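You operate a simulated robot arm through the tools that you are given. There is no shell and no other tool. Be economical: measure what you need, move in short steps, check, and stop when the job is done.

You run a simulated two-armed robot. Do the job below in one go: nothing can be reset, and whatever is moved stays where it is left.

TASK
Clear the oil pump away and stand the dip tube in the oil cup.
Fine: close the oil tap first; slide the pump square onto the park mat; then take the tube from its holder and pass it from one hand to the other in the air.
Where things are to end (x, y in the base frame): oil pump within 0.045 m of [0.59, -0.17].

It is judged by the outcome, as a careful person would: the job done as asked, and still so three seconds after it is handed in. It fails if anything else is knocked over, pushed out of place, dropped, spilled or broken.

THE ROBOT
Two 7-joint arms with two-finger parallel grippers on one trunk, on a base that drives. Base frame: it is fixed to the floor where the robot stands at the start and does not move with it; the origin is under the middle of the robot, x ahead of it, y to its left, z up; the surface under the hand at the start is at about z = 0.8. Readings come in m, degrees, newtons and seconds.
The left shoulder is at the start at [0.144, 0.171, 1.135], the right one opposite. With the tool pointing down near the work surface each hand reaches from about 0.44 to 0.92 m from the robot's upright axis, wherever it stands, measured 20 degrees to its own side. Places, roughly: oil cup [0.7, 0.2, 0.8]; oil tap lever [0.5, 0.1, 0.9]. Payload 4.4 kg a hand.
The TCP of each hand is the grasp point between the finger pads, 0.023 m short of the fingertips. In the tool frame z runs along the fingers and y along their closing line. The gripper opens to 0.094 m. The fingers are 0.038 m wide and 0.01 m thick; the gripper's body (0.054 by 0.096 m) begins 0.039 m behind the TCP.
Orientation is that of the tool frame in the base frame, as a unit quaternion [w, x, y, z]. With the fingers straight down and closing along the base's y, the tool's x points along the base's -x, its y along +y and its z along -z.

THE INTERFACE
- The arms move only by the tool move_arm. It takes "left_commands", "right_commands" or both (then of equal length, played together; a hand with none holds still); each is a list of rows, each an object of numbers (a shift or turn left out is 0, a gripper value left out holds the last): "ax", "ay", "az": the turn, a rotation vector about the tool's x, y, z in degrees; "tx", "ty", "tz": the shift along the tool's x, y, z in m; "claw": the closure, from 0 (fully open) to 1 (shut). In form: [{"ax": .., "ay": .., "az": .., "tx": .., "ty": .., "tz": .., "claw": ..}, ...]. A call has 1 to 20 rows; each row shifts and turns the commanded pose from where the row before left it, along the tool's axes as they then stand. A row lasts 0.2 s, in which the tool goes at most 0.05 m and 8.6 degrees; a call with a longer step from one row to the next is refused whole, and so is a gripper value outside its range. A pose out of reach is approached as far as the arm can. The call stops where the force on the tool passes 50 N (or 10 N more than at its start, if that is more) or the arm is blocked; 0.2 s more then pass. Each finger travels about 0.072 m/s and halts on what it meets, pressing with about 27 N; the grip force reading is that of the motor and also rises with nothing between the fingers. The clock runs only during rows and for 0.2 s after the last one: add rows that do not move to give the fingers time. The reply holds the time, the measured pose of the TCP, the force on the tool along the base axes, the opening and the grip force, in the units named above and with some noise, with the torque about the TCP (base axes, N m) and any sound that the robot's microphone picked up.
- Cameras (640 x 400 px; columns grow to the right, rows downward): "scene" is now at [0.2589, 0.0402, 1.2793]; the picture's right is [0.45, -0.89, 0.00], its down [-0.47, -0.23, -0.85] and it looks along [0.76, 0.38, -0.52] (base axes); focal length 214 px, centre (320, 200). "left" rides on the left gripper at [0.086, -0.016, -0.074] in its tool frame; the picture's right is [0.18, 0.98, 0.00], its down [-0.58, 0.11, -0.81] and it looks along [-0.79, 0.15, 0.59] (tool axes); focal length 243 px, centre (320, 200). "right" rides on the right gripper at [0.086, 0.016, -0.075] in its tool frame; the picture's right is [-0.18, 0.98, 0.00], its down [-0.58, -0.11, -0.81] and it looks along [-0.79, -0.15, 0.59] (tool axes); focal length 243 px, centre (320, 200). There is no depth. A picture from a camera that has moved, and an enlarged one, comes with that camera's place and axes in the base frame and with its lens.
- snapshot(camera): a new picture of that camera. It takes no simulated time.
- slide_trunk(by): slides the trunk up (or, below 0, down) by that many m; the arms and the scene camera ride with it, the base frame stays. It gives what a move gives, with no picture.
- drive_base(legs): drives the robot by 1 to 6 legs, each [ahead, left, turn to the left] in m, m and degrees, along the robot's own axes; the way and the turn of a leg run together, so that a leg with both is an arc; at most 1.5 m and 180 degrees a leg. The arms and the cameras ride along, it lands a little off, and it stops where it bumps. It gives what a move gives.
- head_to(pan, tilt): turns the head with the scene camera to pan (to the left, within 80 degrees either way) and tilt (down, from -29 to 69), counted from straight ahead of the robot. It gives what a move gives.
- inspect(camera, box): a new picture of the part [left, top, right, bottom] of that camera's present view, enlarged. It takes no simulated time.
- finish_job(): hands the job in; it is judged then, once.

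Work in short steps. Places have to be worked out from the pictures, the camera data and where the tool is seen: move nearer, look again, correct. Check each grasp and each placing, and mend what went wrong. You have 120 turns and 108 pictures in all, those below and enlarged ones among them. Open the grippers and draw the arms clear of the work before you hand the job in, unless the task says otherwise; then end with one line.

The tools are called after "Emit:" as name(argument=value, ...) on one line, values as JSON. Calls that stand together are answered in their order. move_arm: Moves the arms, as the interface text tells. Its arguments: {"type":"object","properties":{"left_commands":{"type":"array","items":{"type":"object","properties":{"ax":{"type":"number"},"ay":{"type":"number"},"az":{"type":"number"},"tx":{"type":"number"},"ty":{"type":"number"},"tz":{"type":"number"},"claw":{"type":"number"}}}},"right_commands":{"type":"array","items":{"type":"object","properties":{"ax":{"type":"number"},"ay":{"type":"number"},"az":{"type":"number"},"tx":{"type":"number"},"ty":{"type":"number"},"tz":{"type":"number"},"claw":{"type":"number"}}}}},"required":[]} The other tools are called the same way: slide_trunk (by) slides the trunk up or down; drive_base (legs) drives the base; head_to (pan, tilt) turns the head that bears the scene camera; snapshot (camera) takes a picture; inspect (camera, box) takes an enlarged picture of a part of a camera's view; finish_job () hands the job in.

At the start:

```text
time: 0.0
left_tool_pos: [0.4399, 0.4162, 1.1174]
left_tcp_rot: [0.0, 0.001, 1.0, 0.0]
left_wrist_force: [0.0, 0.5, 0.6]
left_wrist_torque: [0.01, -0.02, 0.0]
left_grip_width: 0.094
left_grip_force: 0.0
right_tool_pos: [0.6292, -0.095, 1.218]
right_tcp_rot: [0.0, 0.0, 1.0, 0.001]
right_wrist_force: [-0.1, 0.7, -0.6]
right_wrist_torque: [-0.01, -0.03, 0.02]
right_grip_width: 0.0943
right_grip_force: 0.0
trunk travel left (down, up): [-0.15, 0.238]
robot x, y, heading: [0.0042, 0.0021, 0.1]
head pan, tilt: [26.7, 31.4]
```

scene: 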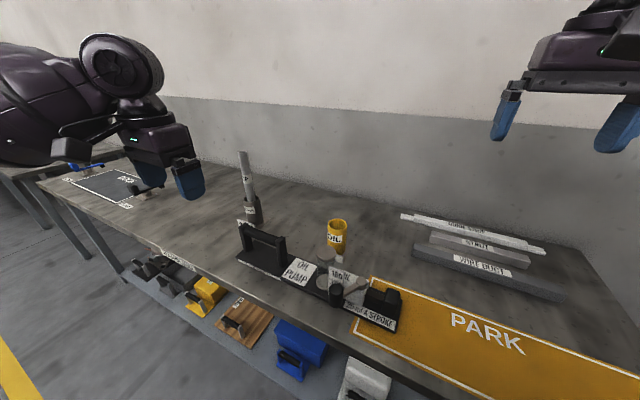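
right: 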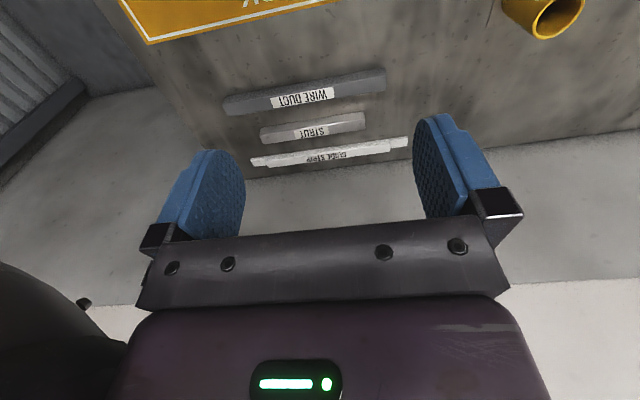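
left: 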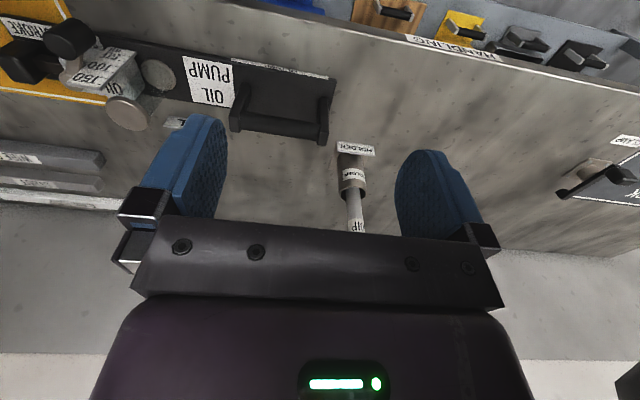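

The overview shows the pump with a handle, a tap near its right half, the tube in its holder and the yellow cup. I'll enlarge the pump and tube regions to read labels.

Emit:
inspect(camera="scene", box=[220, 200, 420, 340])

Emit:
inspect(camera="scene", box=[210, 140, 310, 230])

Emit:
inspect(camera="left", box=[0, 0, 400, 250])

```text
2.86 times, centred on (320, 270) of scene
camera zoom: at [0.2589, 0.0402, 1.2793], right [0.45, -0.89, 0.0], down [-0.47, -0.23, -0.85], along [0.76, 0.38, -0.52], focal length 613 px, centre (320, 0)
```

zoom: 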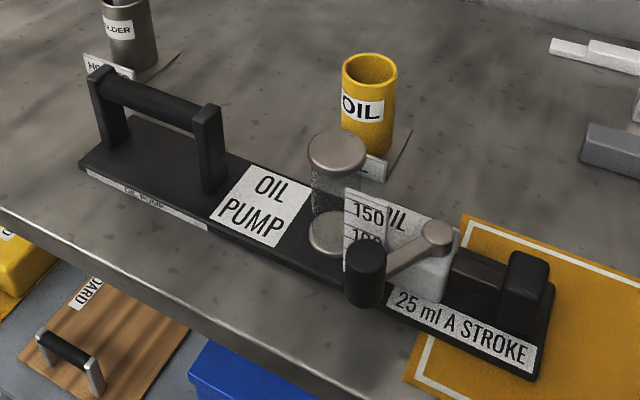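

```text
4.44 times, centred on (260, 185) of scene
camera zoom: at [0.2589, 0.0402, 1.2793], right [0.45, -0.89, 0.0], down [-0.47, -0.23, -0.85], along [0.76, 0.38, -0.52], focal length 953 px, centre (587, 267)
```

zoom: 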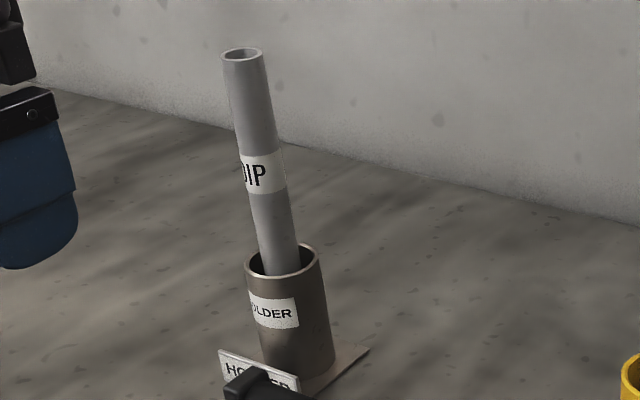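

```text
1.60 times, centred on (200, 125) of left
camera zoom: at [0.3526, 0.4015, 1.1919], right [-0.18, 0.98, 0.0], down [0.58, 0.11, 0.81], along [0.79, 0.15, -0.59], focal length 388 px, centre (512, 320)
```

zoom: 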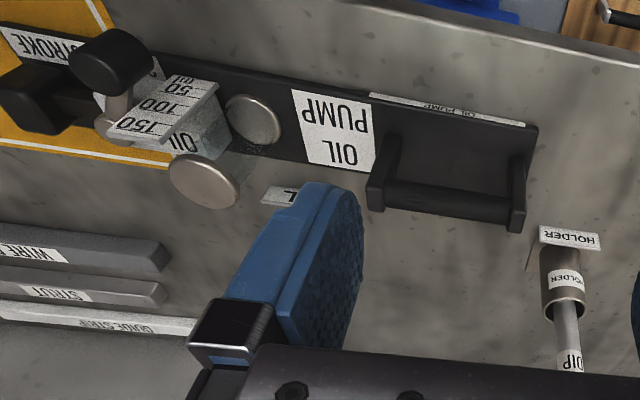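

The crank-like lever beside the gauge sits about where the tap lever should be. I'll zoom in more tightly for markings.

Emit:
inspect(camera="scene", box=[310, 240, 400, 335])

Emit:
inspect(camera="left", box=[0, 0, 180, 140])

```text
4.21 times, centred on (355, 288) of scene
camera zoom: at [0.2589, 0.0402, 1.2793], right [0.45, -0.89, 0.0], down [-0.47, -0.23, -0.85], along [0.76, 0.38, -0.52], focal length 903 px, centre (173, -168)
```

zoom: 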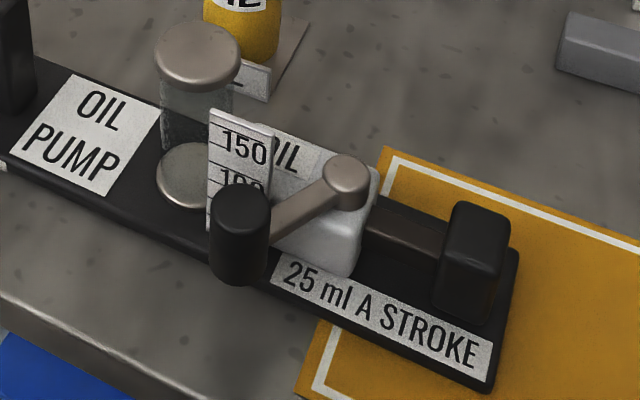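

```text
2.86 times, centred on (90, 70) of left
camera zoom: at [0.3526, 0.4015, 1.1919], right [-0.18, 0.98, 0.0], down [0.58, 0.11, 0.81], along [0.79, 0.15, -0.59], focal length 693 px, centre (977, 571)
```

zoom: 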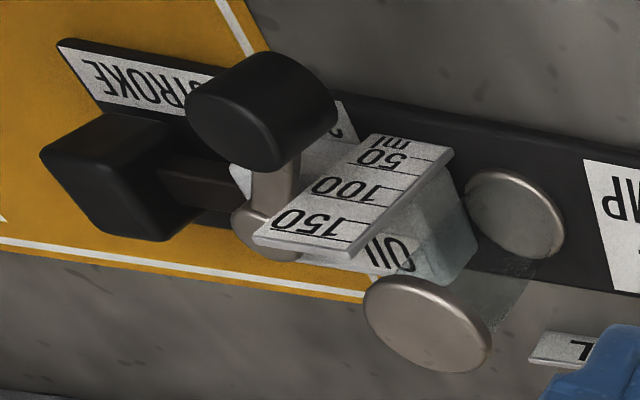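

I estimate the lever knob near [0.523, 0.137, 0.87] and its hub near [0.58, 0.10, 0.86]; the plate runs along y from 0.01 to 0.44. To understand the lever's axis and travel I'll turn the right hand to look toward +y and move it closer.

Emit:
move_arm(right_commands=[{"az": -8.5, "tx": 0.005, "tz": 0.01}, {"az": -8.5, "tz": 0.01}, {"az": -8.5, "tz": 0.01}, {"az": -8.5, "tz": 0.01}, {"az": -8.5, "tz": 0.01}, {"az": -8.5, "tz": 0.01}, {"az": -8.5, "tz": 0.01}, {"az": -8.5, "tz": 0.01}, {"az": -8.5, "tz": 0.01}, {"az": -8.5, "tz": 0.01}, {"az": -5, "tz": 0.01}])

Emit:
snapshot(camera="right")

```text
time: 2.4
left_tool_pos: [0.4413, 0.4185, 1.1175]
left_tcp_rot: [0.0, -0.001, 1.0, 0.001]
left_wrist_force: [0.5, 0.0, 0.2]
left_wrist_torque: [-0.02, 0.02, 0.02]
left_grip_width: 0.0939
left_grip_force: 0.1
right_tool_pos: [0.5294, -0.0993, 1.1148]
right_tcp_rot: [0.0, -0.669, 0.743, 0.001]
right_wrist_force: [-0.2, 0.0, 0.2]
right_wrist_torque: [-0.04, -0.01, 0.0]
right_grip_width: 0.0938
right_grip_force: 0.2
right hand out of reach, approached as far as the arm can: row 9, 10, 11
trunk travel left (down, up): [-0.15, 0.238]
robot x, y, heading: [0.0021, 0.0021, 0.3]
head pan, tilt: [26.7, 31.4]
```

```text
99 pictures are left
camera right: at [0.5022, -0.1831, 1.189], right [-0.96, 0.29, 0.0], down [0.17, 0.57, 0.81], along [0.23, 0.77, -0.59], focal length 243 px, centre (320, 200)
```

right: 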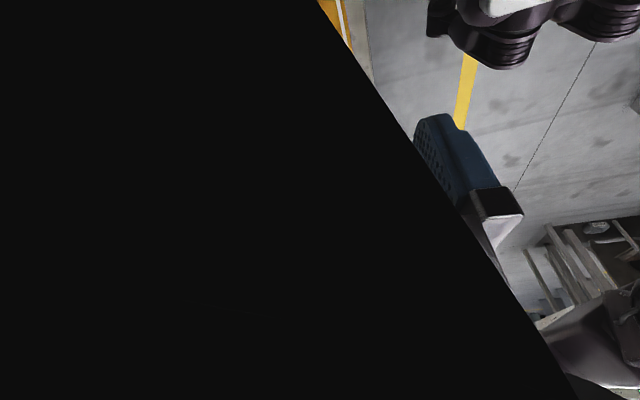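

The wrist hit its limit there and the view is blocked. I'll turn the right hand back and up, and use the left camera, rotated only partly, for the closer look.

Emit:
move_arm(right_commands=[{"az": 8.5, "tz": -0.01}, {"az": 8.5, "tz": -0.01}, {"az": 8.5, "tz": -0.01}, {"az": 8.5, "tz": -0.01}, {"az": 8.5, "tz": -0.01}, {"az": 8.5, "tz": -0.01}, {"az": 8.5, "tz": -0.01}, {"az": 8.5, "tz": -0.01}, {"az": 8.5, "tz": -0.01}, {"az": 8.5, "tz": -0.01}, {"az": 5}], left_commands=[{"tx": 0.02}, {"tx": 0.02}, {"tx": 0.02}, {"ty": -0.03}, {"ty": -0.04}, {"ty": -0.04}, {"az": 8}, {"az": 8}, {"az": 8}, {}, {}])

Emit:
snapshot(camera="left")

Emit:
snapshot(camera="right")

```text
time: 4.8
left_tool_pos: [0.3796, 0.3081, 1.1169]
left_tcp_rot: [0.0, 0.209, 0.978, 0.0]
left_wrist_force: [0.5, -0.5, 0.1]
left_wrist_torque: [0.0, 0.02, 0.01]
left_grip_width: 0.094
left_grip_force: 0.1
right_tool_pos: [0.5285, -0.0997, 1.2148]
right_tcp_rot: [0.0, 0.053, 0.999, 0.0]
right_wrist_force: [-0.6, -0.3, 0.4]
right_wrist_torque: [0.01, 0.01, 0.0]
right_grip_width: 0.0938
right_grip_force: 0.1
trunk travel left (down, up): [-0.15, 0.238]
robot x, y, heading: [0.0019, -0.0042, -0.0]
head pan, tilt: [26.7, 31.4]
```

```text
98 pictures are left
camera left: at [0.293, 0.3289, 1.1914], right [0.23, 0.97, 0.0], down [0.58, -0.14, 0.81], along [0.78, -0.19, -0.59], focal length 243 px, centre (320, 200)
```

left: 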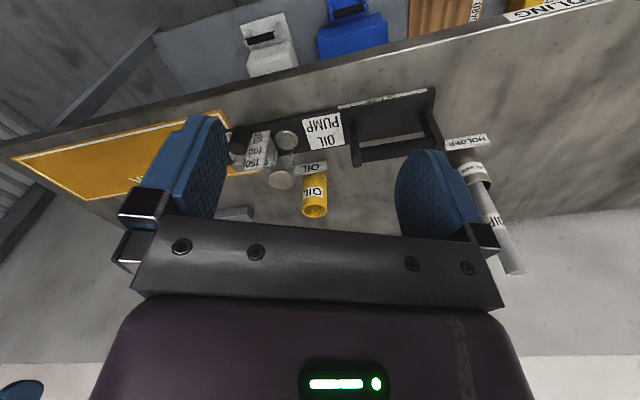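

```text
97 pictures are left
camera right: at [0.4438, -0.0739, 1.2908], right [0.29, 0.96, 0.0], down [0.57, -0.17, 0.81], along [0.77, -0.23, -0.59], focal length 243 px, centre (320, 200)
```

right: 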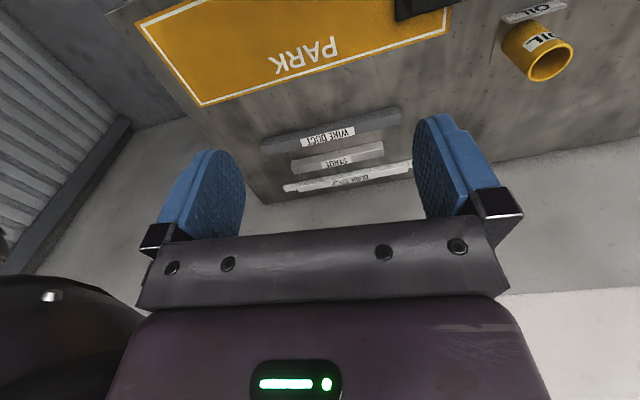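

Both hands are clear of the objects. I'll lower the trunk a bit to get a lower scene view of the lever.

Emit:
slide_trunk(by=-0.12)

Emit:
head_to(pan=15, tilt=35)

Emit:
snapshot(camera="scene")

```text
time: 6.3
left_tool_pos: [0.4364, 0.3065, 0.9024]
left_tcp_rot: [-0.191, 0.205, 0.959, -0.041]
left_wrist_force: [0.5, -0.2, 0.0]
left_wrist_torque: [0.03, -0.05, 0.0]
left_grip_width: 0.0941
left_grip_force: 0.0
right_tool_pos: [0.5267, -0.1004, 1.0973]
right_tcp_rot: [0.002, 0.052, 0.999, 0.001]
right_wrist_force: [-0.2, -0.3, 0.3]
right_wrist_torque: [0.01, -0.05, -0.02]
right_grip_width: 0.0939
right_grip_force: 0.1
trunk travel left (down, up): [-0.03, 0.358]
robot x, y, heading: [-0.0018, -0.0001, -0.1]
head pan, tilt: [26.7, 31.4]
```

```text
time: 7.0
left_tool_pos: [0.4373, 0.3067, 0.9007]
left_tcp_rot: [-0.193, 0.204, 0.959, -0.041]
left_wrist_force: [-0.5, -0.6, -0.6]
left_wrist_torque: [-0.03, -0.01, -0.02]
left_grip_width: 0.0941
left_grip_force: 0.1
right_tool_pos: [0.5272, -0.0991, 1.0958]
right_tcp_rot: [0.001, 0.053, 0.999, 0.0]
right_wrist_force: [0.0, -0.2, -0.9]
right_wrist_torque: [0.0, 0.04, -0.02]
right_grip_width: 0.0942
right_grip_force: 0.1
trunk travel left (down, up): [-0.03, 0.358]
robot x, y, heading: [0.005, 0.0046, -0.0]
head pan, tilt: [15.0, 35.0]
```

```text
96 pictures are left
camera scene: at [0.3749, 0.0228, 1.1248], right [0.26, -0.97, 0.0], down [-0.55, -0.15, -0.82], along [0.79, 0.21, -0.57], focal length 214 px, centre (320, 200)
```

scene: 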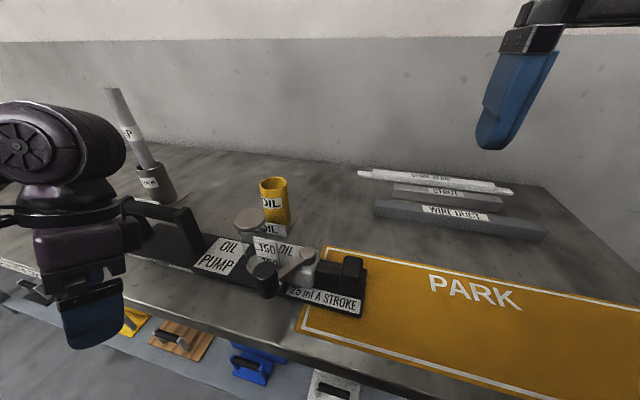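

The lower view works (the left hand got tilted as it rode down, but touches nothing). Zoom on the lever.

Emit:
inspect(camera="scene", box=[225, 205, 375, 320])

Emit:
inspect(camera="left", box=[0, 0, 640, 400])

```text
3.48 times, centred on (300, 262) of scene
camera zoom: at [0.3749, 0.0228, 1.1248], right [0.26, -0.97, 0.0], down [-0.55, -0.15, -0.82], along [0.79, 0.21, -0.57], focal length 746 px, centre (390, -17)
```

zoom: 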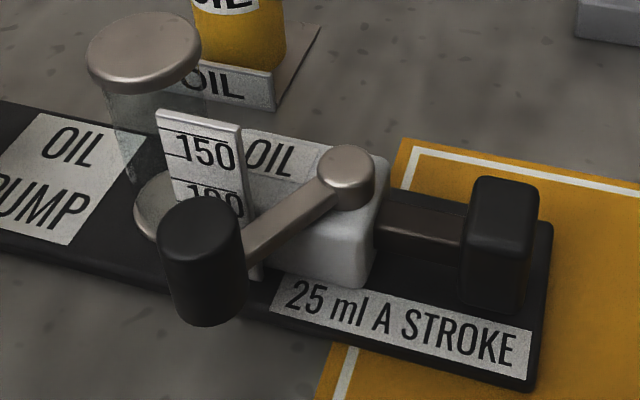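

```text
1.00 times, centred on (320, 200) of left (not enlarged: the box is as wide or as high as the picture)
camera zoom: at [0.3854, 0.3281, 1.0025], right [0.21, 0.97, -0.09], down [0.84, -0.14, 0.52], along [0.49, -0.19, -0.85], focal length 243 px, centre (320, 200)
```

zoom: 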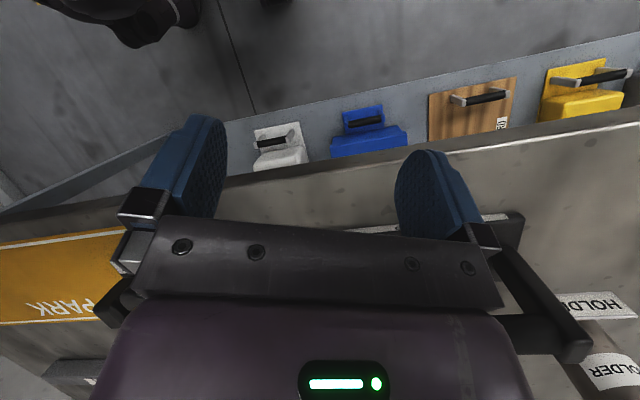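

The lever is a horizontal crank on a vertical hub; the gauge stands right next to it on the +y side, so it can only swing counter-clockwise (seen from above) toward the front. I'll raise the trunk back, and then bring the right hand with its fingers turned tangent to the lever.

Emit:
slide_trunk(by=0.12)

Emit:
move_arm(left_commands=[{"tz": -0.01}, {"tz": -0.01}, {"ty": 0.03}, {"ty": 0.04}, {"ty": 0.04}, {"ty": 0.04}, {"ty": 0.04}, {}], right_commands=[{"az": 8}, {"az": 8}, {"az": 8}, {"az": 8}, {"az": 8}, {"tx": 0.04, "ty": 0.02}, {"ty": 0.04}, {"ty": 0.04}])

Emit:
head_to(pan=20, tilt=42)

Emit:
snapshot(camera="right")

Emit:
snapshot(camera="scene")

```text
time: 8.5
left_tool_pos: [0.4385, 0.307, 1.0186]
left_tcp_rot: [-0.195, 0.204, 0.958, -0.042]
left_wrist_force: [0.1, 0.6, -0.5]
left_wrist_torque: [0.0, 0.01, -0.02]
left_grip_width: 0.094
left_grip_force: 0.0
right_tool_pos: [0.5305, -0.0989, 1.2134]
right_tcp_rot: [-0.003, 0.052, 0.999, 0.0]
right_wrist_force: [0.3, 0.2, -0.8]
right_wrist_torque: [0.05, -0.02, -0.01]
right_grip_width: 0.094
right_grip_force: 0.0
trunk travel left (down, up): [-0.15, 0.238]
robot x, y, heading: [-0.0004, -0.0011, -0.0]
head pan, tilt: [15.0, 35.0]
```

```text
time: 10.3
left_tool_pos: [0.518, 0.4798, 1.008]
left_tcp_rot: [-0.193, 0.204, 0.959, -0.042]
left_wrist_force: [0.2, 0.5, -0.4]
left_wrist_torque: [0.01, -0.02, 0.01]
left_grip_width: 0.094
left_grip_force: 0.0
right_tool_pos: [0.5701, 0.0014, 1.2172]
right_tcp_rot: [0.0, 0.391, 0.921, 0.0]
right_wrist_force: [-0.3, 0.4, 0.2]
right_wrist_torque: [-0.01, -0.02, 0.01]
right_grip_width: 0.0941
right_grip_force: 0.1
trunk travel left (down, up): [-0.15, 0.238]
robot x, y, heading: [-0.0018, 0.0022, 0.0]
head pan, tilt: [15.0, 35.0]
```

```text
time: 11.0
left_tool_pos: [0.5173, 0.4794, 1.008]
left_tcp_rot: [-0.194, 0.204, 0.959, -0.04]
left_wrist_force: [0.2, 1.0, -0.1]
left_wrist_torque: [0.01, 0.0, 0.01]
left_grip_width: 0.0941
left_grip_force: 0.0
right_tool_pos: [0.5716, -0.0, 1.2174]
right_tcp_rot: [0.0, 0.391, 0.92, 0.0]
right_wrist_force: [0.0, 0.5, -1.0]
right_wrist_torque: [0.01, -0.02, -0.02]
right_grip_width: 0.0939
right_grip_force: 0.1
trunk travel left (down, up): [-0.15, 0.238]
robot x, y, heading: [-0.0027, 0.0005, 0.0]
head pan, tilt: [20.0, 42.0]
```

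```text
93 pictures are left
camera right: at [0.5222, 0.0735, 1.292], right [0.83, 0.55, 0.0], down [0.33, -0.49, 0.81], along [0.44, -0.67, -0.59], focal length 243 px, centre (320, 200)
```

right: 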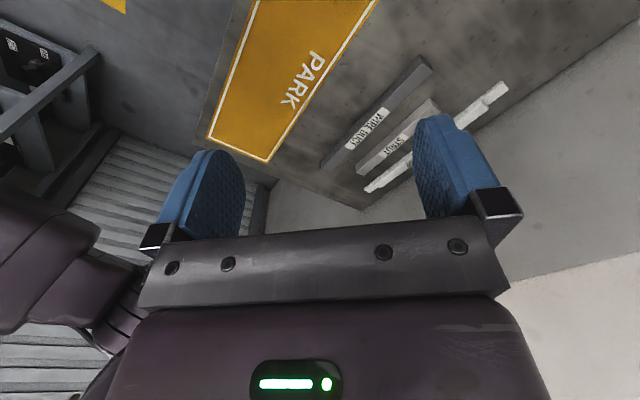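

```text
92 pictures are left
camera scene: at [0.2572, 0.0285, 1.2633], right [0.34, -0.94, 0.0], down [-0.63, -0.23, -0.74], along [0.7, 0.25, -0.67], focal length 214 px, centre (320, 200)
```

scene: 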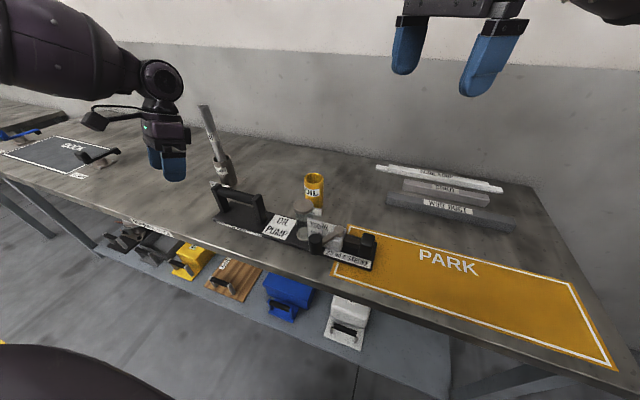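

The right hand is at 46° turn; I want about 34° (tangent to the lever). I'll move it above the knob to z≈1.0, gripper open, and look.

Emit:
move_arm(right_commands=[{"az": -6}, {"az": -6}, {"tx": 0.037, "ty": 0.031}, {"tx": 0.037, "ty": 0.031}, {"tx": 0.037, "ty": 0.031}, {"tz": 0.045}, {"tz": 0.045}, {"tz": 0.045}, {"tz": 0.045}, {"tz": 0.037}])

Emit:
snapshot(camera="right")

Emit:
inspect(camera="scene", box=[220, 100, 420, 290])

```text
time: 13.2
left_tool_pos: [0.5172, 0.4775, 1.0087]
left_tcp_rot: [-0.193, 0.204, 0.959, -0.041]
left_wrist_force: [-0.9, 0.6, 0.5]
left_wrist_torque: [0.01, -0.02, 0.01]
left_grip_width: 0.0939
left_grip_force: 0.1
right_tool_pos: [0.5317, 0.1373, 0.9965]
right_tcp_rot: [-0.001, 0.292, 0.956, 0.0]
right_wrist_force: [-0.4, 0.1, 0.6]
right_wrist_torque: [-0.01, -0.01, -0.03]
right_grip_width: 0.094
right_grip_force: 0.0
trunk travel left (down, up): [-0.15, 0.238]
robot x, y, heading: [0.0024, 0.001, 0.2]
head pan, tilt: [20.0, 42.0]
```

```text
91 pictures are left
camera right: at [0.4682, 0.1989, 1.072], right [0.7, 0.71, 0.0], down [0.42, -0.42, 0.81], along [0.57, -0.56, -0.59], focal length 243 px, centre (320, 200)
```

right: 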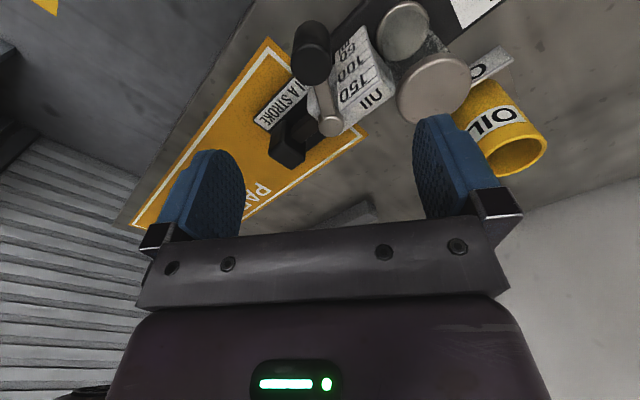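

```text
2.11 times, centred on (320, 195) of scene
camera zoom: at [0.2577, 0.0284, 1.2631], right [0.34, -0.94, 0.0], down [-0.63, -0.23, -0.74], along [0.7, 0.25, -0.67], focal length 452 px, centre (320, 210)
```

zoom: 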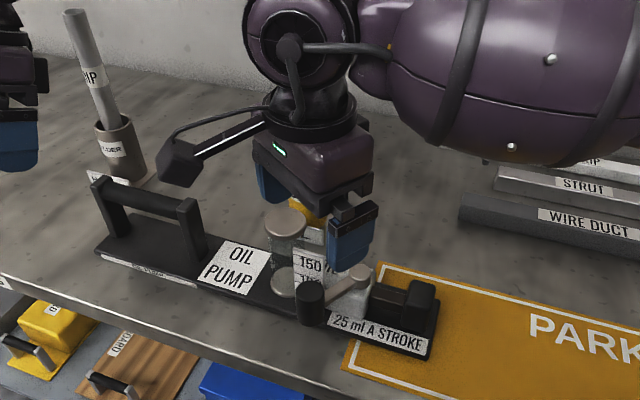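

The knob position agrees with my estimate. The gauge and sight glass are close to where the far finger would go, so I zoom in on the space around the knob.

Emit:
inspect(camera="right", box=[250, 0, 490, 150])

Emit:
inspect(camera="scene", box=[280, 190, 380, 260])

```text
2.67 times, centred on (370, 75) of right
camera zoom: at [0.4682, 0.1989, 1.072], right [0.7, 0.71, 0.0], down [0.42, -0.42, 0.81], along [0.57, -0.56, -0.59], focal length 647 px, centre (187, 533)
```

zoom: 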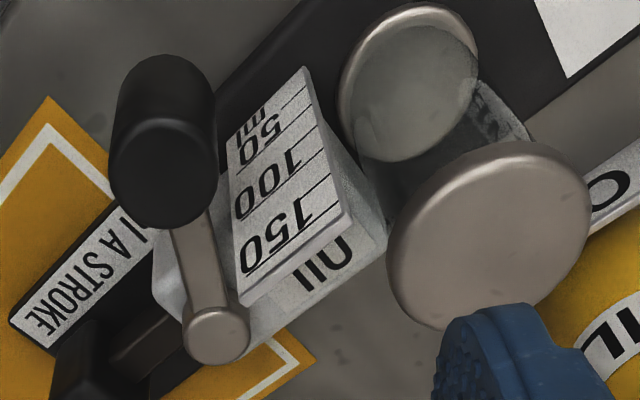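

```text
5.71 times, centred on (330, 225) of scene
camera zoom: at [0.2577, 0.0284, 1.2631], right [0.34, -0.94, 0.0], down [-0.63, -0.23, -0.74], along [0.7, 0.25, -0.67], focal length 1226 px, centre (263, 57)
```

zoom: 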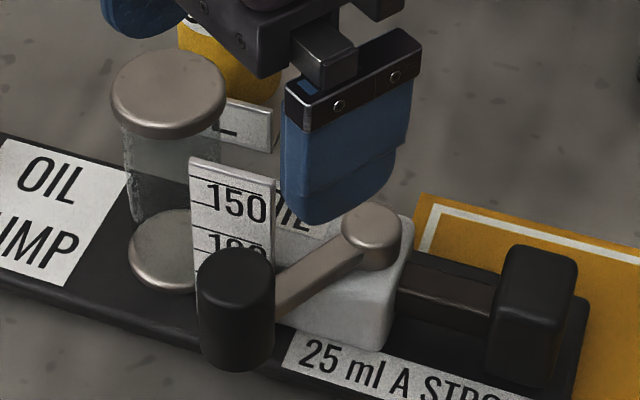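

The gauge (x≈0.56, y 0.13–0.17, top ≈0.905) leaves little room behind the knob, so gripping tangentially is risky. I'll instead use closed fingers, turned back to the default orientation, on the +y side of the knob in front of the gauge, first stopping at z≈0.93.

Emit:
move_arm(right_commands=[{"az": -8.5, "claw": 1}, {"az": -8.5}, {"az": -8.5}, {"az": -8.5}, {"tx": 0.0117, "ty": 0.036}, {"tz": 0.033}, {"tz": 0.033}, {}])

Emit:
snapshot(camera="right")

Emit:
inspect(camera="scene", box=[270, 180, 390, 270])

```text
time: 15.0
left_tool_pos: [0.5164, 0.4787, 1.0079]
left_tcp_rot: [-0.192, 0.205, 0.959, -0.041]
left_wrist_force: [0.0, -0.2, 0.3]
left_wrist_torque: [-0.01, 0.01, 0.0]
left_grip_width: 0.094
left_grip_force: 0.0
right_tool_pos: [0.5197, 0.1717, 0.9336]
right_tcp_rot: [0.0, -0.001, 1.0, 0.0]
right_wrist_force: [-0.7, -0.1, -0.8]
right_wrist_torque: [0.04, 0.01, 0.0]
right_grip_width: 0.0002
right_grip_force: 27.3
trunk travel left (down, up): [-0.15, 0.238]
robot x, y, heading: [0.0043, 0.0009, -0.1]
head pan, tilt: [20.0, 42.0]
```

```text
87 pictures are left
camera right: at [0.4332, 0.1891, 1.0083], right [0.18, 0.98, 0.0], down [0.58, -0.11, 0.81], along [0.79, -0.15, -0.59], focal length 243 px, centre (320, 200)
```

right: 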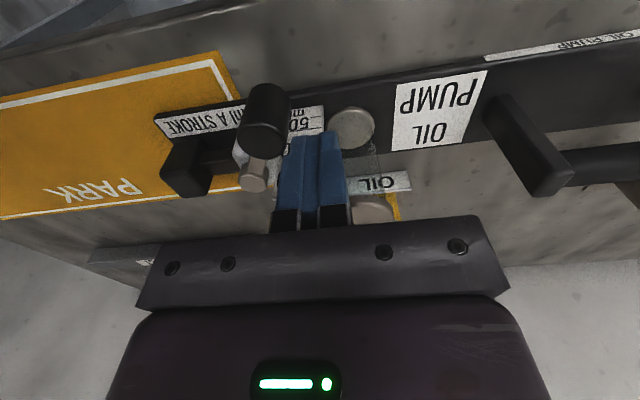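

```text
4.44 times, centred on (330, 225) of scene
camera zoom: at [0.2568, 0.0283, 1.2634], right [0.34, -0.94, 0.0], down [-0.63, -0.23, -0.74], along [0.7, 0.25, -0.67], focal length 953 px, centre (276, 89)
```

zoom: 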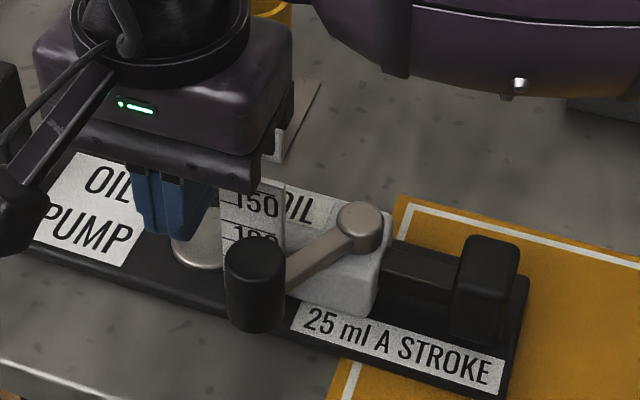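

Fingers are in front of the gauge and beside the knob. I descend to z≈0.878 and push gently toward -y by 4 cm.

Emit:
move_arm(right_commands=[{"tz": 0.028}, {"tz": 0.028}, {"ty": -0.01}, {"ty": -0.01, "tx": 0.003}, {"ty": -0.01}, {"ty": -0.01}, {}])

Emit:
inspect(camera="scene", box=[270, 180, 390, 270])

```text
time: 16.6
left_tool_pos: [0.5174, 0.4782, 1.0079]
left_tcp_rot: [-0.193, 0.204, 0.959, -0.041]
left_wrist_force: [-0.5, -0.3, 0.6]
left_wrist_torque: [0.01, 0.01, 0.04]
left_grip_width: 0.0941
left_grip_force: 0.1
right_tool_pos: [0.5193, 0.133, 0.8756]
right_tcp_rot: [0.001, 0.0, 1.0, 0.0]
right_wrist_force: [-0.5, 1.0, 0.4]
right_wrist_torque: [-0.01, 0.01, -0.03]
right_grip_width: 0.0
right_grip_force: 26.7
trunk travel left (down, up): [-0.15, 0.238]
robot x, y, heading: [0.0004, -0.0025, 0.1]
head pan, tilt: [20.0, 42.0]
```

```text
4.44 times, centred on (330, 225) of scene
camera zoom: at [0.2572, 0.0285, 1.2632], right [0.34, -0.94, 0.0], down [-0.63, -0.23, -0.74], along [0.7, 0.25, -0.67], focal length 953 px, centre (276, 89)
```

zoom: 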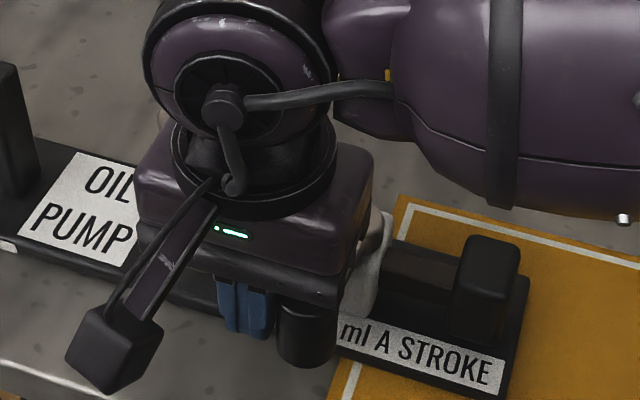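

The lever moves with almost no force. I continue around the arc, turning the hand along with it.

Emit:
move_arm(right_commands=[{"ty": -0.011, "tx": 0.004, "az": -7}, {"ty": -0.011, "tx": 0.004, "az": -7}, {"ty": -0.011, "tx": 0.005, "az": -6}, {}])

Emit:
snapshot(camera="right")

```text
time: 17.6
left_tool_pos: [0.5173, 0.4787, 1.009]
left_tcp_rot: [-0.192, 0.204, 0.959, -0.041]
left_wrist_force: [0.7, 0.3, -0.8]
left_wrist_torque: [0.0, 0.01, 0.0]
left_grip_width: 0.0939
left_grip_force: 0.0
right_tool_pos: [0.5082, 0.0978, 0.8766]
right_tcp_rot: [0.0, -0.175, 0.985, -0.001]
right_wrist_force: [-1.1, 0.2, 0.2]
right_wrist_torque: [0.02, 0.04, 0.02]
right_grip_width: 0.0
right_grip_force: 26.8
trunk travel left (down, up): [-0.15, 0.238]
robot x, y, heading: [0.0034, 0.0003, -0.2]
head pan, tilt: [20.0, 42.0]
```

```text
84 pictures are left
camera right: at [0.4204, 0.0847, 0.9507], right [-0.17, 0.99, 0.0], down [0.58, 0.1, 0.81], along [0.8, 0.13, -0.59], focal length 243 px, centre (320, 200)
```

right: 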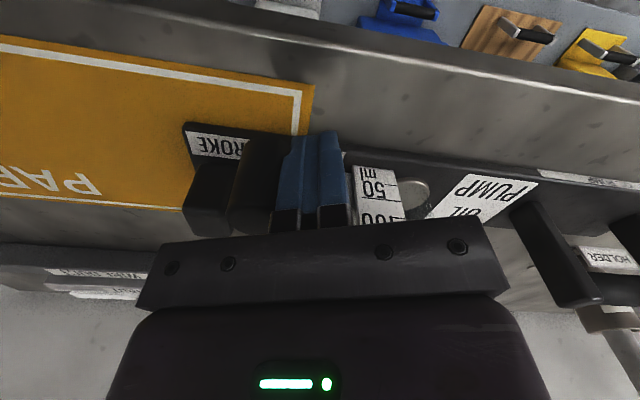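

Contact holds, still no resistance. Continue to about 220°, then further in the same way.

Emit:
move_arm(right_commands=[{"ty": -0.008, "tx": 0.001, "az": -7}, {"ty": -0.008, "tx": 0.002, "az": -7}, {"ty": -0.008, "tx": 0.002, "az": -6}, {}])

Emit:
snapshot(camera="right")

Emit:
inspect(camera="scene", box=[270, 180, 390, 270])

```text
time: 18.6
left_tool_pos: [0.5167, 0.4783, 1.0084]
left_tcp_rot: [-0.193, 0.204, 0.959, -0.041]
left_wrist_force: [0.0, -0.1, 0.1]
left_wrist_torque: [-0.02, -0.01, -0.02]
left_grip_width: 0.0941
left_grip_force: 0.0
right_tool_pos: [0.5157, 0.0746, 0.876]
right_tcp_rot: [0.0, -0.343, 0.939, 0.0]
right_wrist_force: [-0.6, 1.4, -0.2]
right_wrist_torque: [-0.02, 0.01, 0.02]
right_grip_width: 0.0
right_grip_force: 27.2
trunk travel left (down, up): [-0.15, 0.238]
robot x, y, heading: [0.0017, 0.0013, -0.2]
head pan, tilt: [20.0, 42.0]
```

```text
83 pictures are left
camera right: at [0.4379, 0.0317, 0.9499], right [-0.49, 0.87, 0.0], down [0.52, 0.29, 0.81], along [0.7, 0.4, -0.59], focal length 243 px, centre (320, 200)
```

right: 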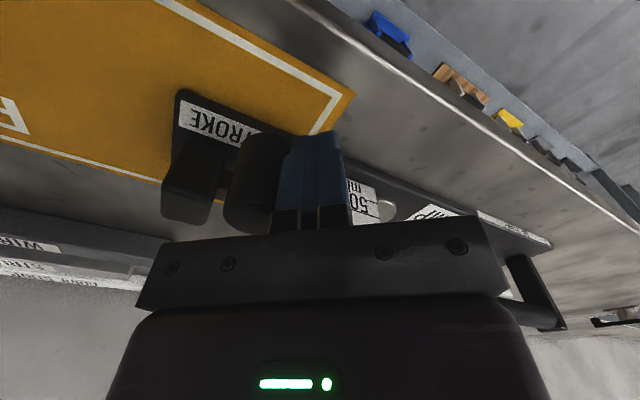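

```text
4.44 times, centred on (330, 225) of scene
camera zoom: at [0.2573, 0.0285, 1.2632], right [0.34, -0.94, 0.0], down [-0.63, -0.23, -0.74], along [0.7, 0.25, -0.67], focal length 953 px, centre (276, 89)
```

zoom: 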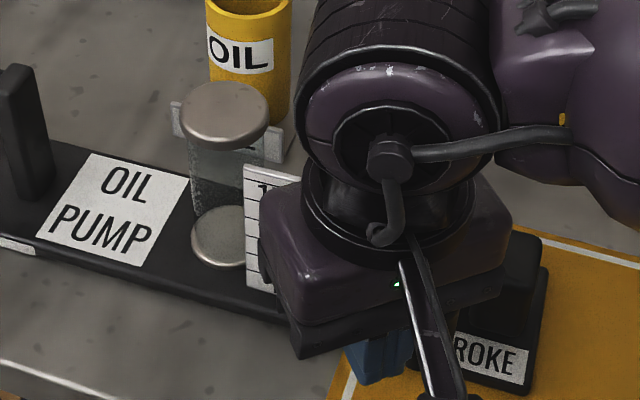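

About 220° now; the knob is nearing the plunger block. I go on in very small steps and watch the force.

Emit:
move_arm(right_commands=[{"ty": -0.005, "az": -4}, {"ty": -0.004, "tx": 0.001, "az": -4}, {}])

Emit:
inspect(camera="right", box=[120, 60, 440, 260])

```text
time: 19.4
left_tool_pos: [0.517, 0.4787, 1.0083]
left_tcp_rot: [-0.192, 0.205, 0.959, -0.041]
left_wrist_force: [-0.5, 0.2, 0.2]
left_wrist_torque: [0.0, 0.03, 0.02]
left_grip_width: 0.0942
left_grip_force: 0.0
right_tool_pos: [0.5192, 0.069, 0.8779]
right_tcp_rot: [0.0, -0.407, 0.913, 0.0]
right_wrist_force: [-1.7, 1.9, -0.3]
right_wrist_torque: [0.0, -0.04, -0.02]
right_grip_width: 0.0
right_grip_force: 26.9
trunk travel left (down, up): [-0.15, 0.238]
robot x, y, heading: [0.0006, 0.0007, 0.2]
head pan, tilt: [20.0, 42.0]
```

```text
2.00 times, centred on (280, 160) of right
camera zoom: at [0.449, 0.0154, 0.9517], right [-0.61, 0.79, 0.0], down [0.47, 0.36, 0.81], along [0.64, 0.49, -0.59], focal length 485 px, centre (400, 280)
```

zoom: 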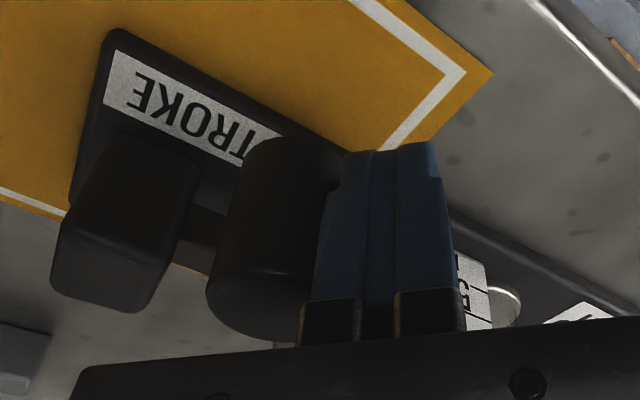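

Still only ~2.5 N and a gap remains between knob and block. Two more small steps.

Emit:
move_arm(right_commands=[{"ty": -0.004, "az": -4}, {"ty": -0.004, "tx": 0.001, "az": -3}, {"ty": -0.003, "az": -3}, {}])

Emit:
inspect(camera="right", box=[120, 60, 440, 260])

```text
time: 20.4
left_tool_pos: [0.5172, 0.4791, 1.0073]
left_tcp_rot: [-0.193, 0.204, 0.959, -0.041]
left_wrist_force: [-0.1, 0.3, 1.3]
left_wrist_torque: [0.0, 0.01, 0.01]
left_grip_width: 0.094
left_grip_force: 0.1
right_tool_pos: [0.5281, 0.0615, 0.8761]
right_tcp_rot: [0.0, -0.486, 0.874, -0.001]
right_wrist_force: [-2.5, 1.1, 0.8]
right_wrist_torque: [-0.02, -0.03, -0.07]
right_grip_width: 0.0003
right_grip_force: 27.4
trunk travel left (down, up): [-0.15, 0.238]
robot x, y, heading: [-0.0008, -0.0025, -0.1]
head pan, tilt: [20.0, 42.0]
```

```text
2.00 times, centred on (280, 160) of right
camera zoom: at [0.4677, -0.0031, 0.9506], right [-0.74, 0.68, 0.0], down [0.4, 0.44, 0.81], along [0.55, 0.59, -0.59], focal length 485 px, centre (400, 280)
```

zoom: 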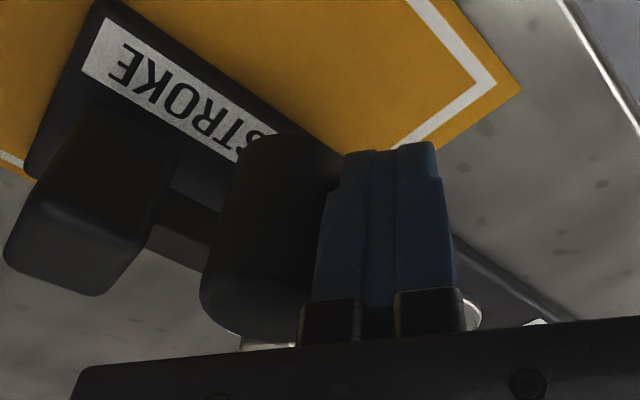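

Now about 232°. Continue gently a little more, checking force.

Emit:
move_arm(right_commands=[{"ty": -0.004, "az": -2}, {"ty": -0.004, "az": -2}, {"ty": -0.004}, {}])

Emit:
inspect(camera="right", box=[120, 60, 440, 260])

```text
time: 21.4
left_tool_pos: [0.5171, 0.4791, 1.0082]
left_tcp_rot: [-0.193, 0.204, 0.959, -0.041]
left_wrist_force: [-0.3, -0.1, -0.3]
left_wrist_torque: [0.05, 0.01, 0.01]
left_grip_width: 0.0942
left_grip_force: 0.1
right_tool_pos: [0.5389, 0.0527, 0.8767]
right_tcp_rot: [0.0, -0.514, 0.858, 0.0]
right_wrist_force: [-0.7, 0.6, -1.5]
right_wrist_torque: [0.01, 0.0, 0.02]
right_grip_width: 0.0
right_grip_force: 27.7
trunk travel left (down, up): [-0.15, 0.238]
robot x, y, heading: [0.0045, 0.0006, 0.2]
head pan, tilt: [20.0, 42.0]
```

```text
2.00 times, centred on (280, 160) of right
camera zoom: at [0.4836, -0.0145, 0.9503], right [-0.78, 0.62, 0.0], down [0.37, 0.46, 0.81], along [0.5, 0.63, -0.59], focal length 485 px, centre (400, 280)
```

zoom: 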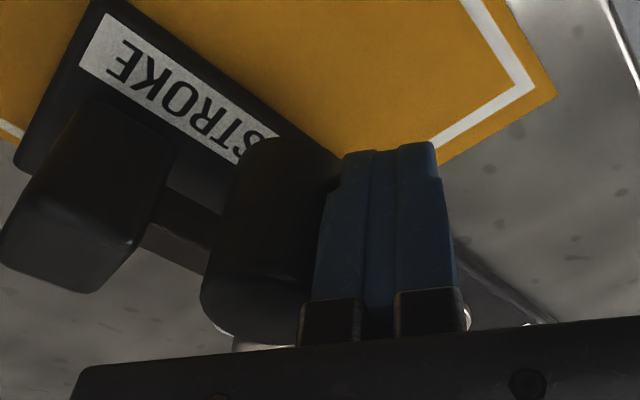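

The label stayed fixed relative to the hand while the mat shifted – the lever may be at its stop and the pump starting to slide. I back off and look.

Emit:
move_arm(right_commands=[{"ty": 0.015}, {"tz": -0.04}, {"tz": -0.045}, {"tz": -0.045, "az": 8}, {"tz": -0.045, "az": 8}, {"az": 8, "tz": -0.04}, {"az": 8}, {"ty": -0.04}, {"ty": -0.045}, {"ty": -0.045}])

Emit:
snapshot(camera="scene")

Emit:
inspect(camera="scene", box=[230, 160, 410, 280])

```text
time: 23.6
left_tool_pos: [0.5159, 0.4776, 1.0085]
left_tcp_rot: [-0.193, 0.204, 0.959, -0.04]
left_wrist_force: [-0.2, 0.1, -0.1]
left_wrist_torque: [0.02, -0.02, 0.03]
left_grip_width: 0.0941
left_grip_force: 0.0
right_tool_pos: [0.5925, -0.0481, 1.0889]
right_tcp_rot: [-0.001, -0.259, 0.966, 0.001]
right_wrist_force: [0.3, -0.2, 0.0]
right_wrist_torque: [0.0, 0.01, -0.01]
right_grip_width: 0.0
right_grip_force: 27.3
trunk travel left (down, up): [-0.15, 0.238]
robot x, y, heading: [0.004, -0.001, -0.0]
head pan, tilt: [20.0, 42.0]
```

```text
78 pictures are left
camera scene: at [0.2574, 0.0275, 1.2632], right [0.34, -0.94, 0.0], down [-0.63, -0.23, -0.74], along [0.7, 0.25, -0.67], focal length 214 px, centre (320, 200)
```

scene: 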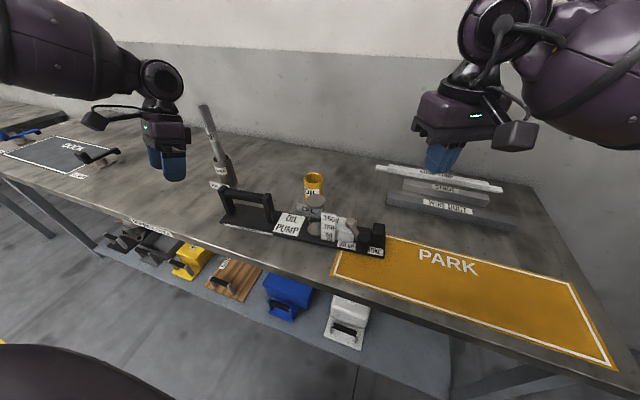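

```text
3.33 times, centred on (320, 220) of scene
camera zoom: at [0.2574, 0.0275, 1.2632], right [0.34, -0.94, 0.0], down [-0.63, -0.23, -0.74], along [0.7, 0.25, -0.67], focal length 715 px, centre (320, 133)
```

zoom: 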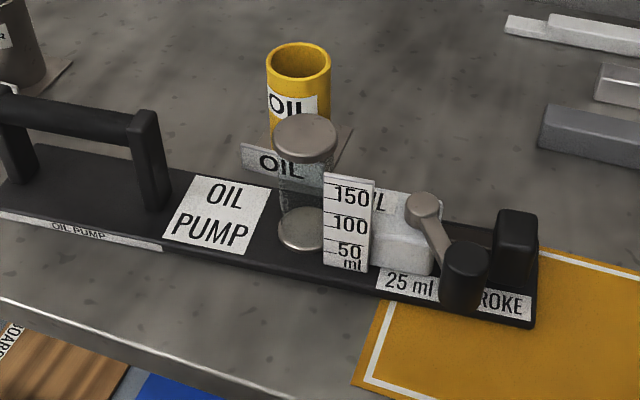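

The lever has swung ~68° (now symmetric about the front direction), evidently at its stop, after which the light pump began to yaw (~7°) – harmless so far; the cup has not moved. Now I look at the whole pump and handle to plan the grasp with the left hand.

Emit:
inspect(camera="scene", box=[200, 160, 400, 285])

Emit:
inspect(camera="scene", box=[195, 95, 285, 240])

```text
3.20 times, centred on (300, 222) of scene
camera zoom: at [0.2574, 0.0275, 1.2632], right [0.34, -0.94, 0.0], down [-0.63, -0.23, -0.74], along [0.7, 0.25, -0.67], focal length 686 px, centre (384, 128)
```

zoom: 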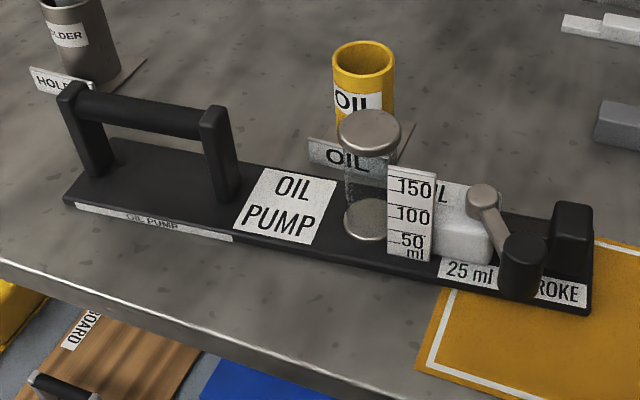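

```text
2.76 times, centred on (240, 168) of scene
camera zoom: at [0.2574, 0.0275, 1.2632], right [0.34, -0.94, 0.0], down [-0.63, -0.23, -0.74], along [0.7, 0.25, -0.67], focal length 592 px, centre (541, 290)
```

zoom: 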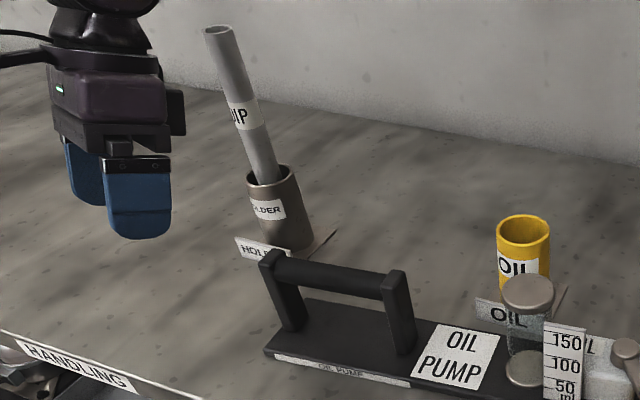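

The plate's centre is near (0.607, 0.206) with ~7° yaw; the handle bar centre is about (0.583, 0.346, 0.905), running along the plate. I first straighten the left hand and turn it so it can close across the bar.

Emit:
move_arm(left_commands=[{"ax": -3.1, "ay": -6.9, "tz": -0.02}, {"ax": -3.1, "ay": -6.9, "tz": -0.02}, {"ax": -3.1, "ay": -6.9, "tz": -0.02}, {"az": -8.4, "tz": -0.02}, {"az": -8.4, "tz": -0.02}, {"az": -8.4}, {"az": -8.4}, {"az": -8.4}, {"az": -8.4}, {"az": -8.4}, {"az": -8.4}, {"az": -8.4}, {"az": -8.4}, {"az": -8.4}, {"az": -8.4}, {"az": -6}])

Emit:
snapshot(camera="left")

```text
time: 27.0
left_tool_pos: [0.5313, 0.4797, 1.1081]
left_tcp_rot: [0.0, -0.662, 0.749, 0.001]
left_wrist_force: [0.3, 0.0, -0.4]
left_wrist_torque: [0.01, -0.01, 0.03]
left_grip_width: 0.0939
left_grip_force: 0.1
right_tool_pos: [0.593, -0.0456, 1.0891]
right_tcp_rot: [0.0, -0.258, 0.966, 0.0]
right_wrist_force: [0.6, -0.6, -0.4]
right_wrist_torque: [0.01, -0.03, 0.02]
right_grip_width: 0.0001
right_grip_force: 26.5
trunk travel left (down, up): [-0.15, 0.238]
robot x, y, heading: [-0.0016, 0.0001, -0.1]
head pan, tilt: [20.0, 42.0]
```

```text
74 pictures are left
camera left: at [0.5356, 0.3933, 1.1815], right [-1.0, -0.06, 0.0], down [-0.04, 0.59, 0.81], along [-0.05, 0.81, -0.59], focal length 243 px, centre (320, 200)
```

left: 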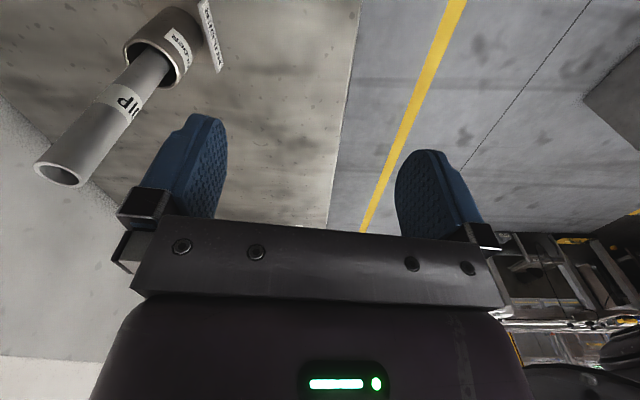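

The wrist reaches this orientation. The bar needs about 14° more turn the same way; I add that and move above the handle at z≈1.0.

Emit:
move_arm(left_commands=[{"az": -7}, {"az": -7}, {"tx": 0.046, "ty": -0.012}, {"tx": 0.046, "ty": -0.012}, {"tx": 0.047, "ty": -0.011}, {"tz": 0.04}, {"tz": 0.04}, {"tz": 0.028}, {}])

Emit:
snapshot(camera="left")

Emit:
inspect(camera="scene", box=[170, 120, 330, 240])

```text
time: 29.0
left_tool_pos: [0.5828, 0.3456, 0.9975]
left_tcp_rot: [-0.001, 0.747, -0.665, -0.001]
left_wrist_force: [-0.5, 0.0, -0.4]
left_wrist_torque: [-0.01, 0.02, -0.01]
left_grip_width: 0.0941
left_grip_force: 0.0
right_tool_pos: [0.591, -0.046, 1.0892]
right_tcp_rot: [0.0, -0.258, 0.966, 0.001]
right_wrist_force: [-0.5, -0.7, 0.2]
right_wrist_torque: [-0.01, -0.01, 0.0]
right_grip_width: 0.0
right_grip_force: 27.0
trunk travel left (down, up): [-0.15, 0.238]
robot x, y, heading: [0.0025, 0.0015, -0.0]
head pan, tilt: [20.0, 42.0]
```

```text
73 pictures are left
camera left: at [0.6074, 0.2621, 1.072], right [-0.95, -0.3, 0.0], down [-0.18, 0.56, 0.81], along [-0.24, 0.77, -0.59], focal length 243 px, centre (320, 200)
```

left: 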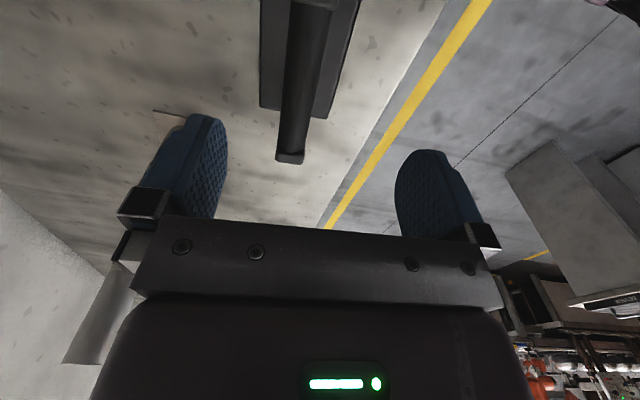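

```text
3.33 times, centred on (250, 180) of scene
camera zoom: at [0.2567, 0.0283, 1.2635], right [0.34, -0.94, 0.0], down [-0.63, -0.23, -0.74], along [0.7, 0.25, -0.67], focal length 715 px, centre (553, 267)
```

zoom: 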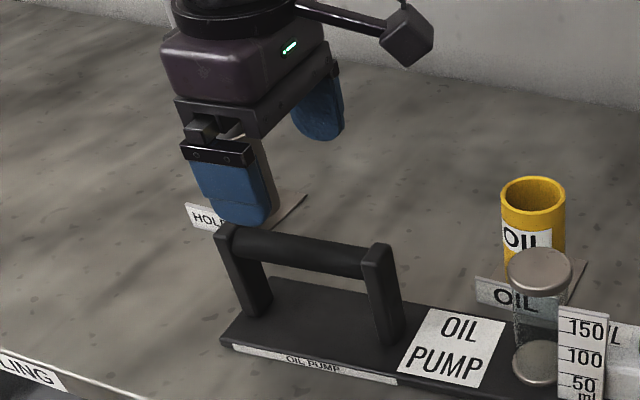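

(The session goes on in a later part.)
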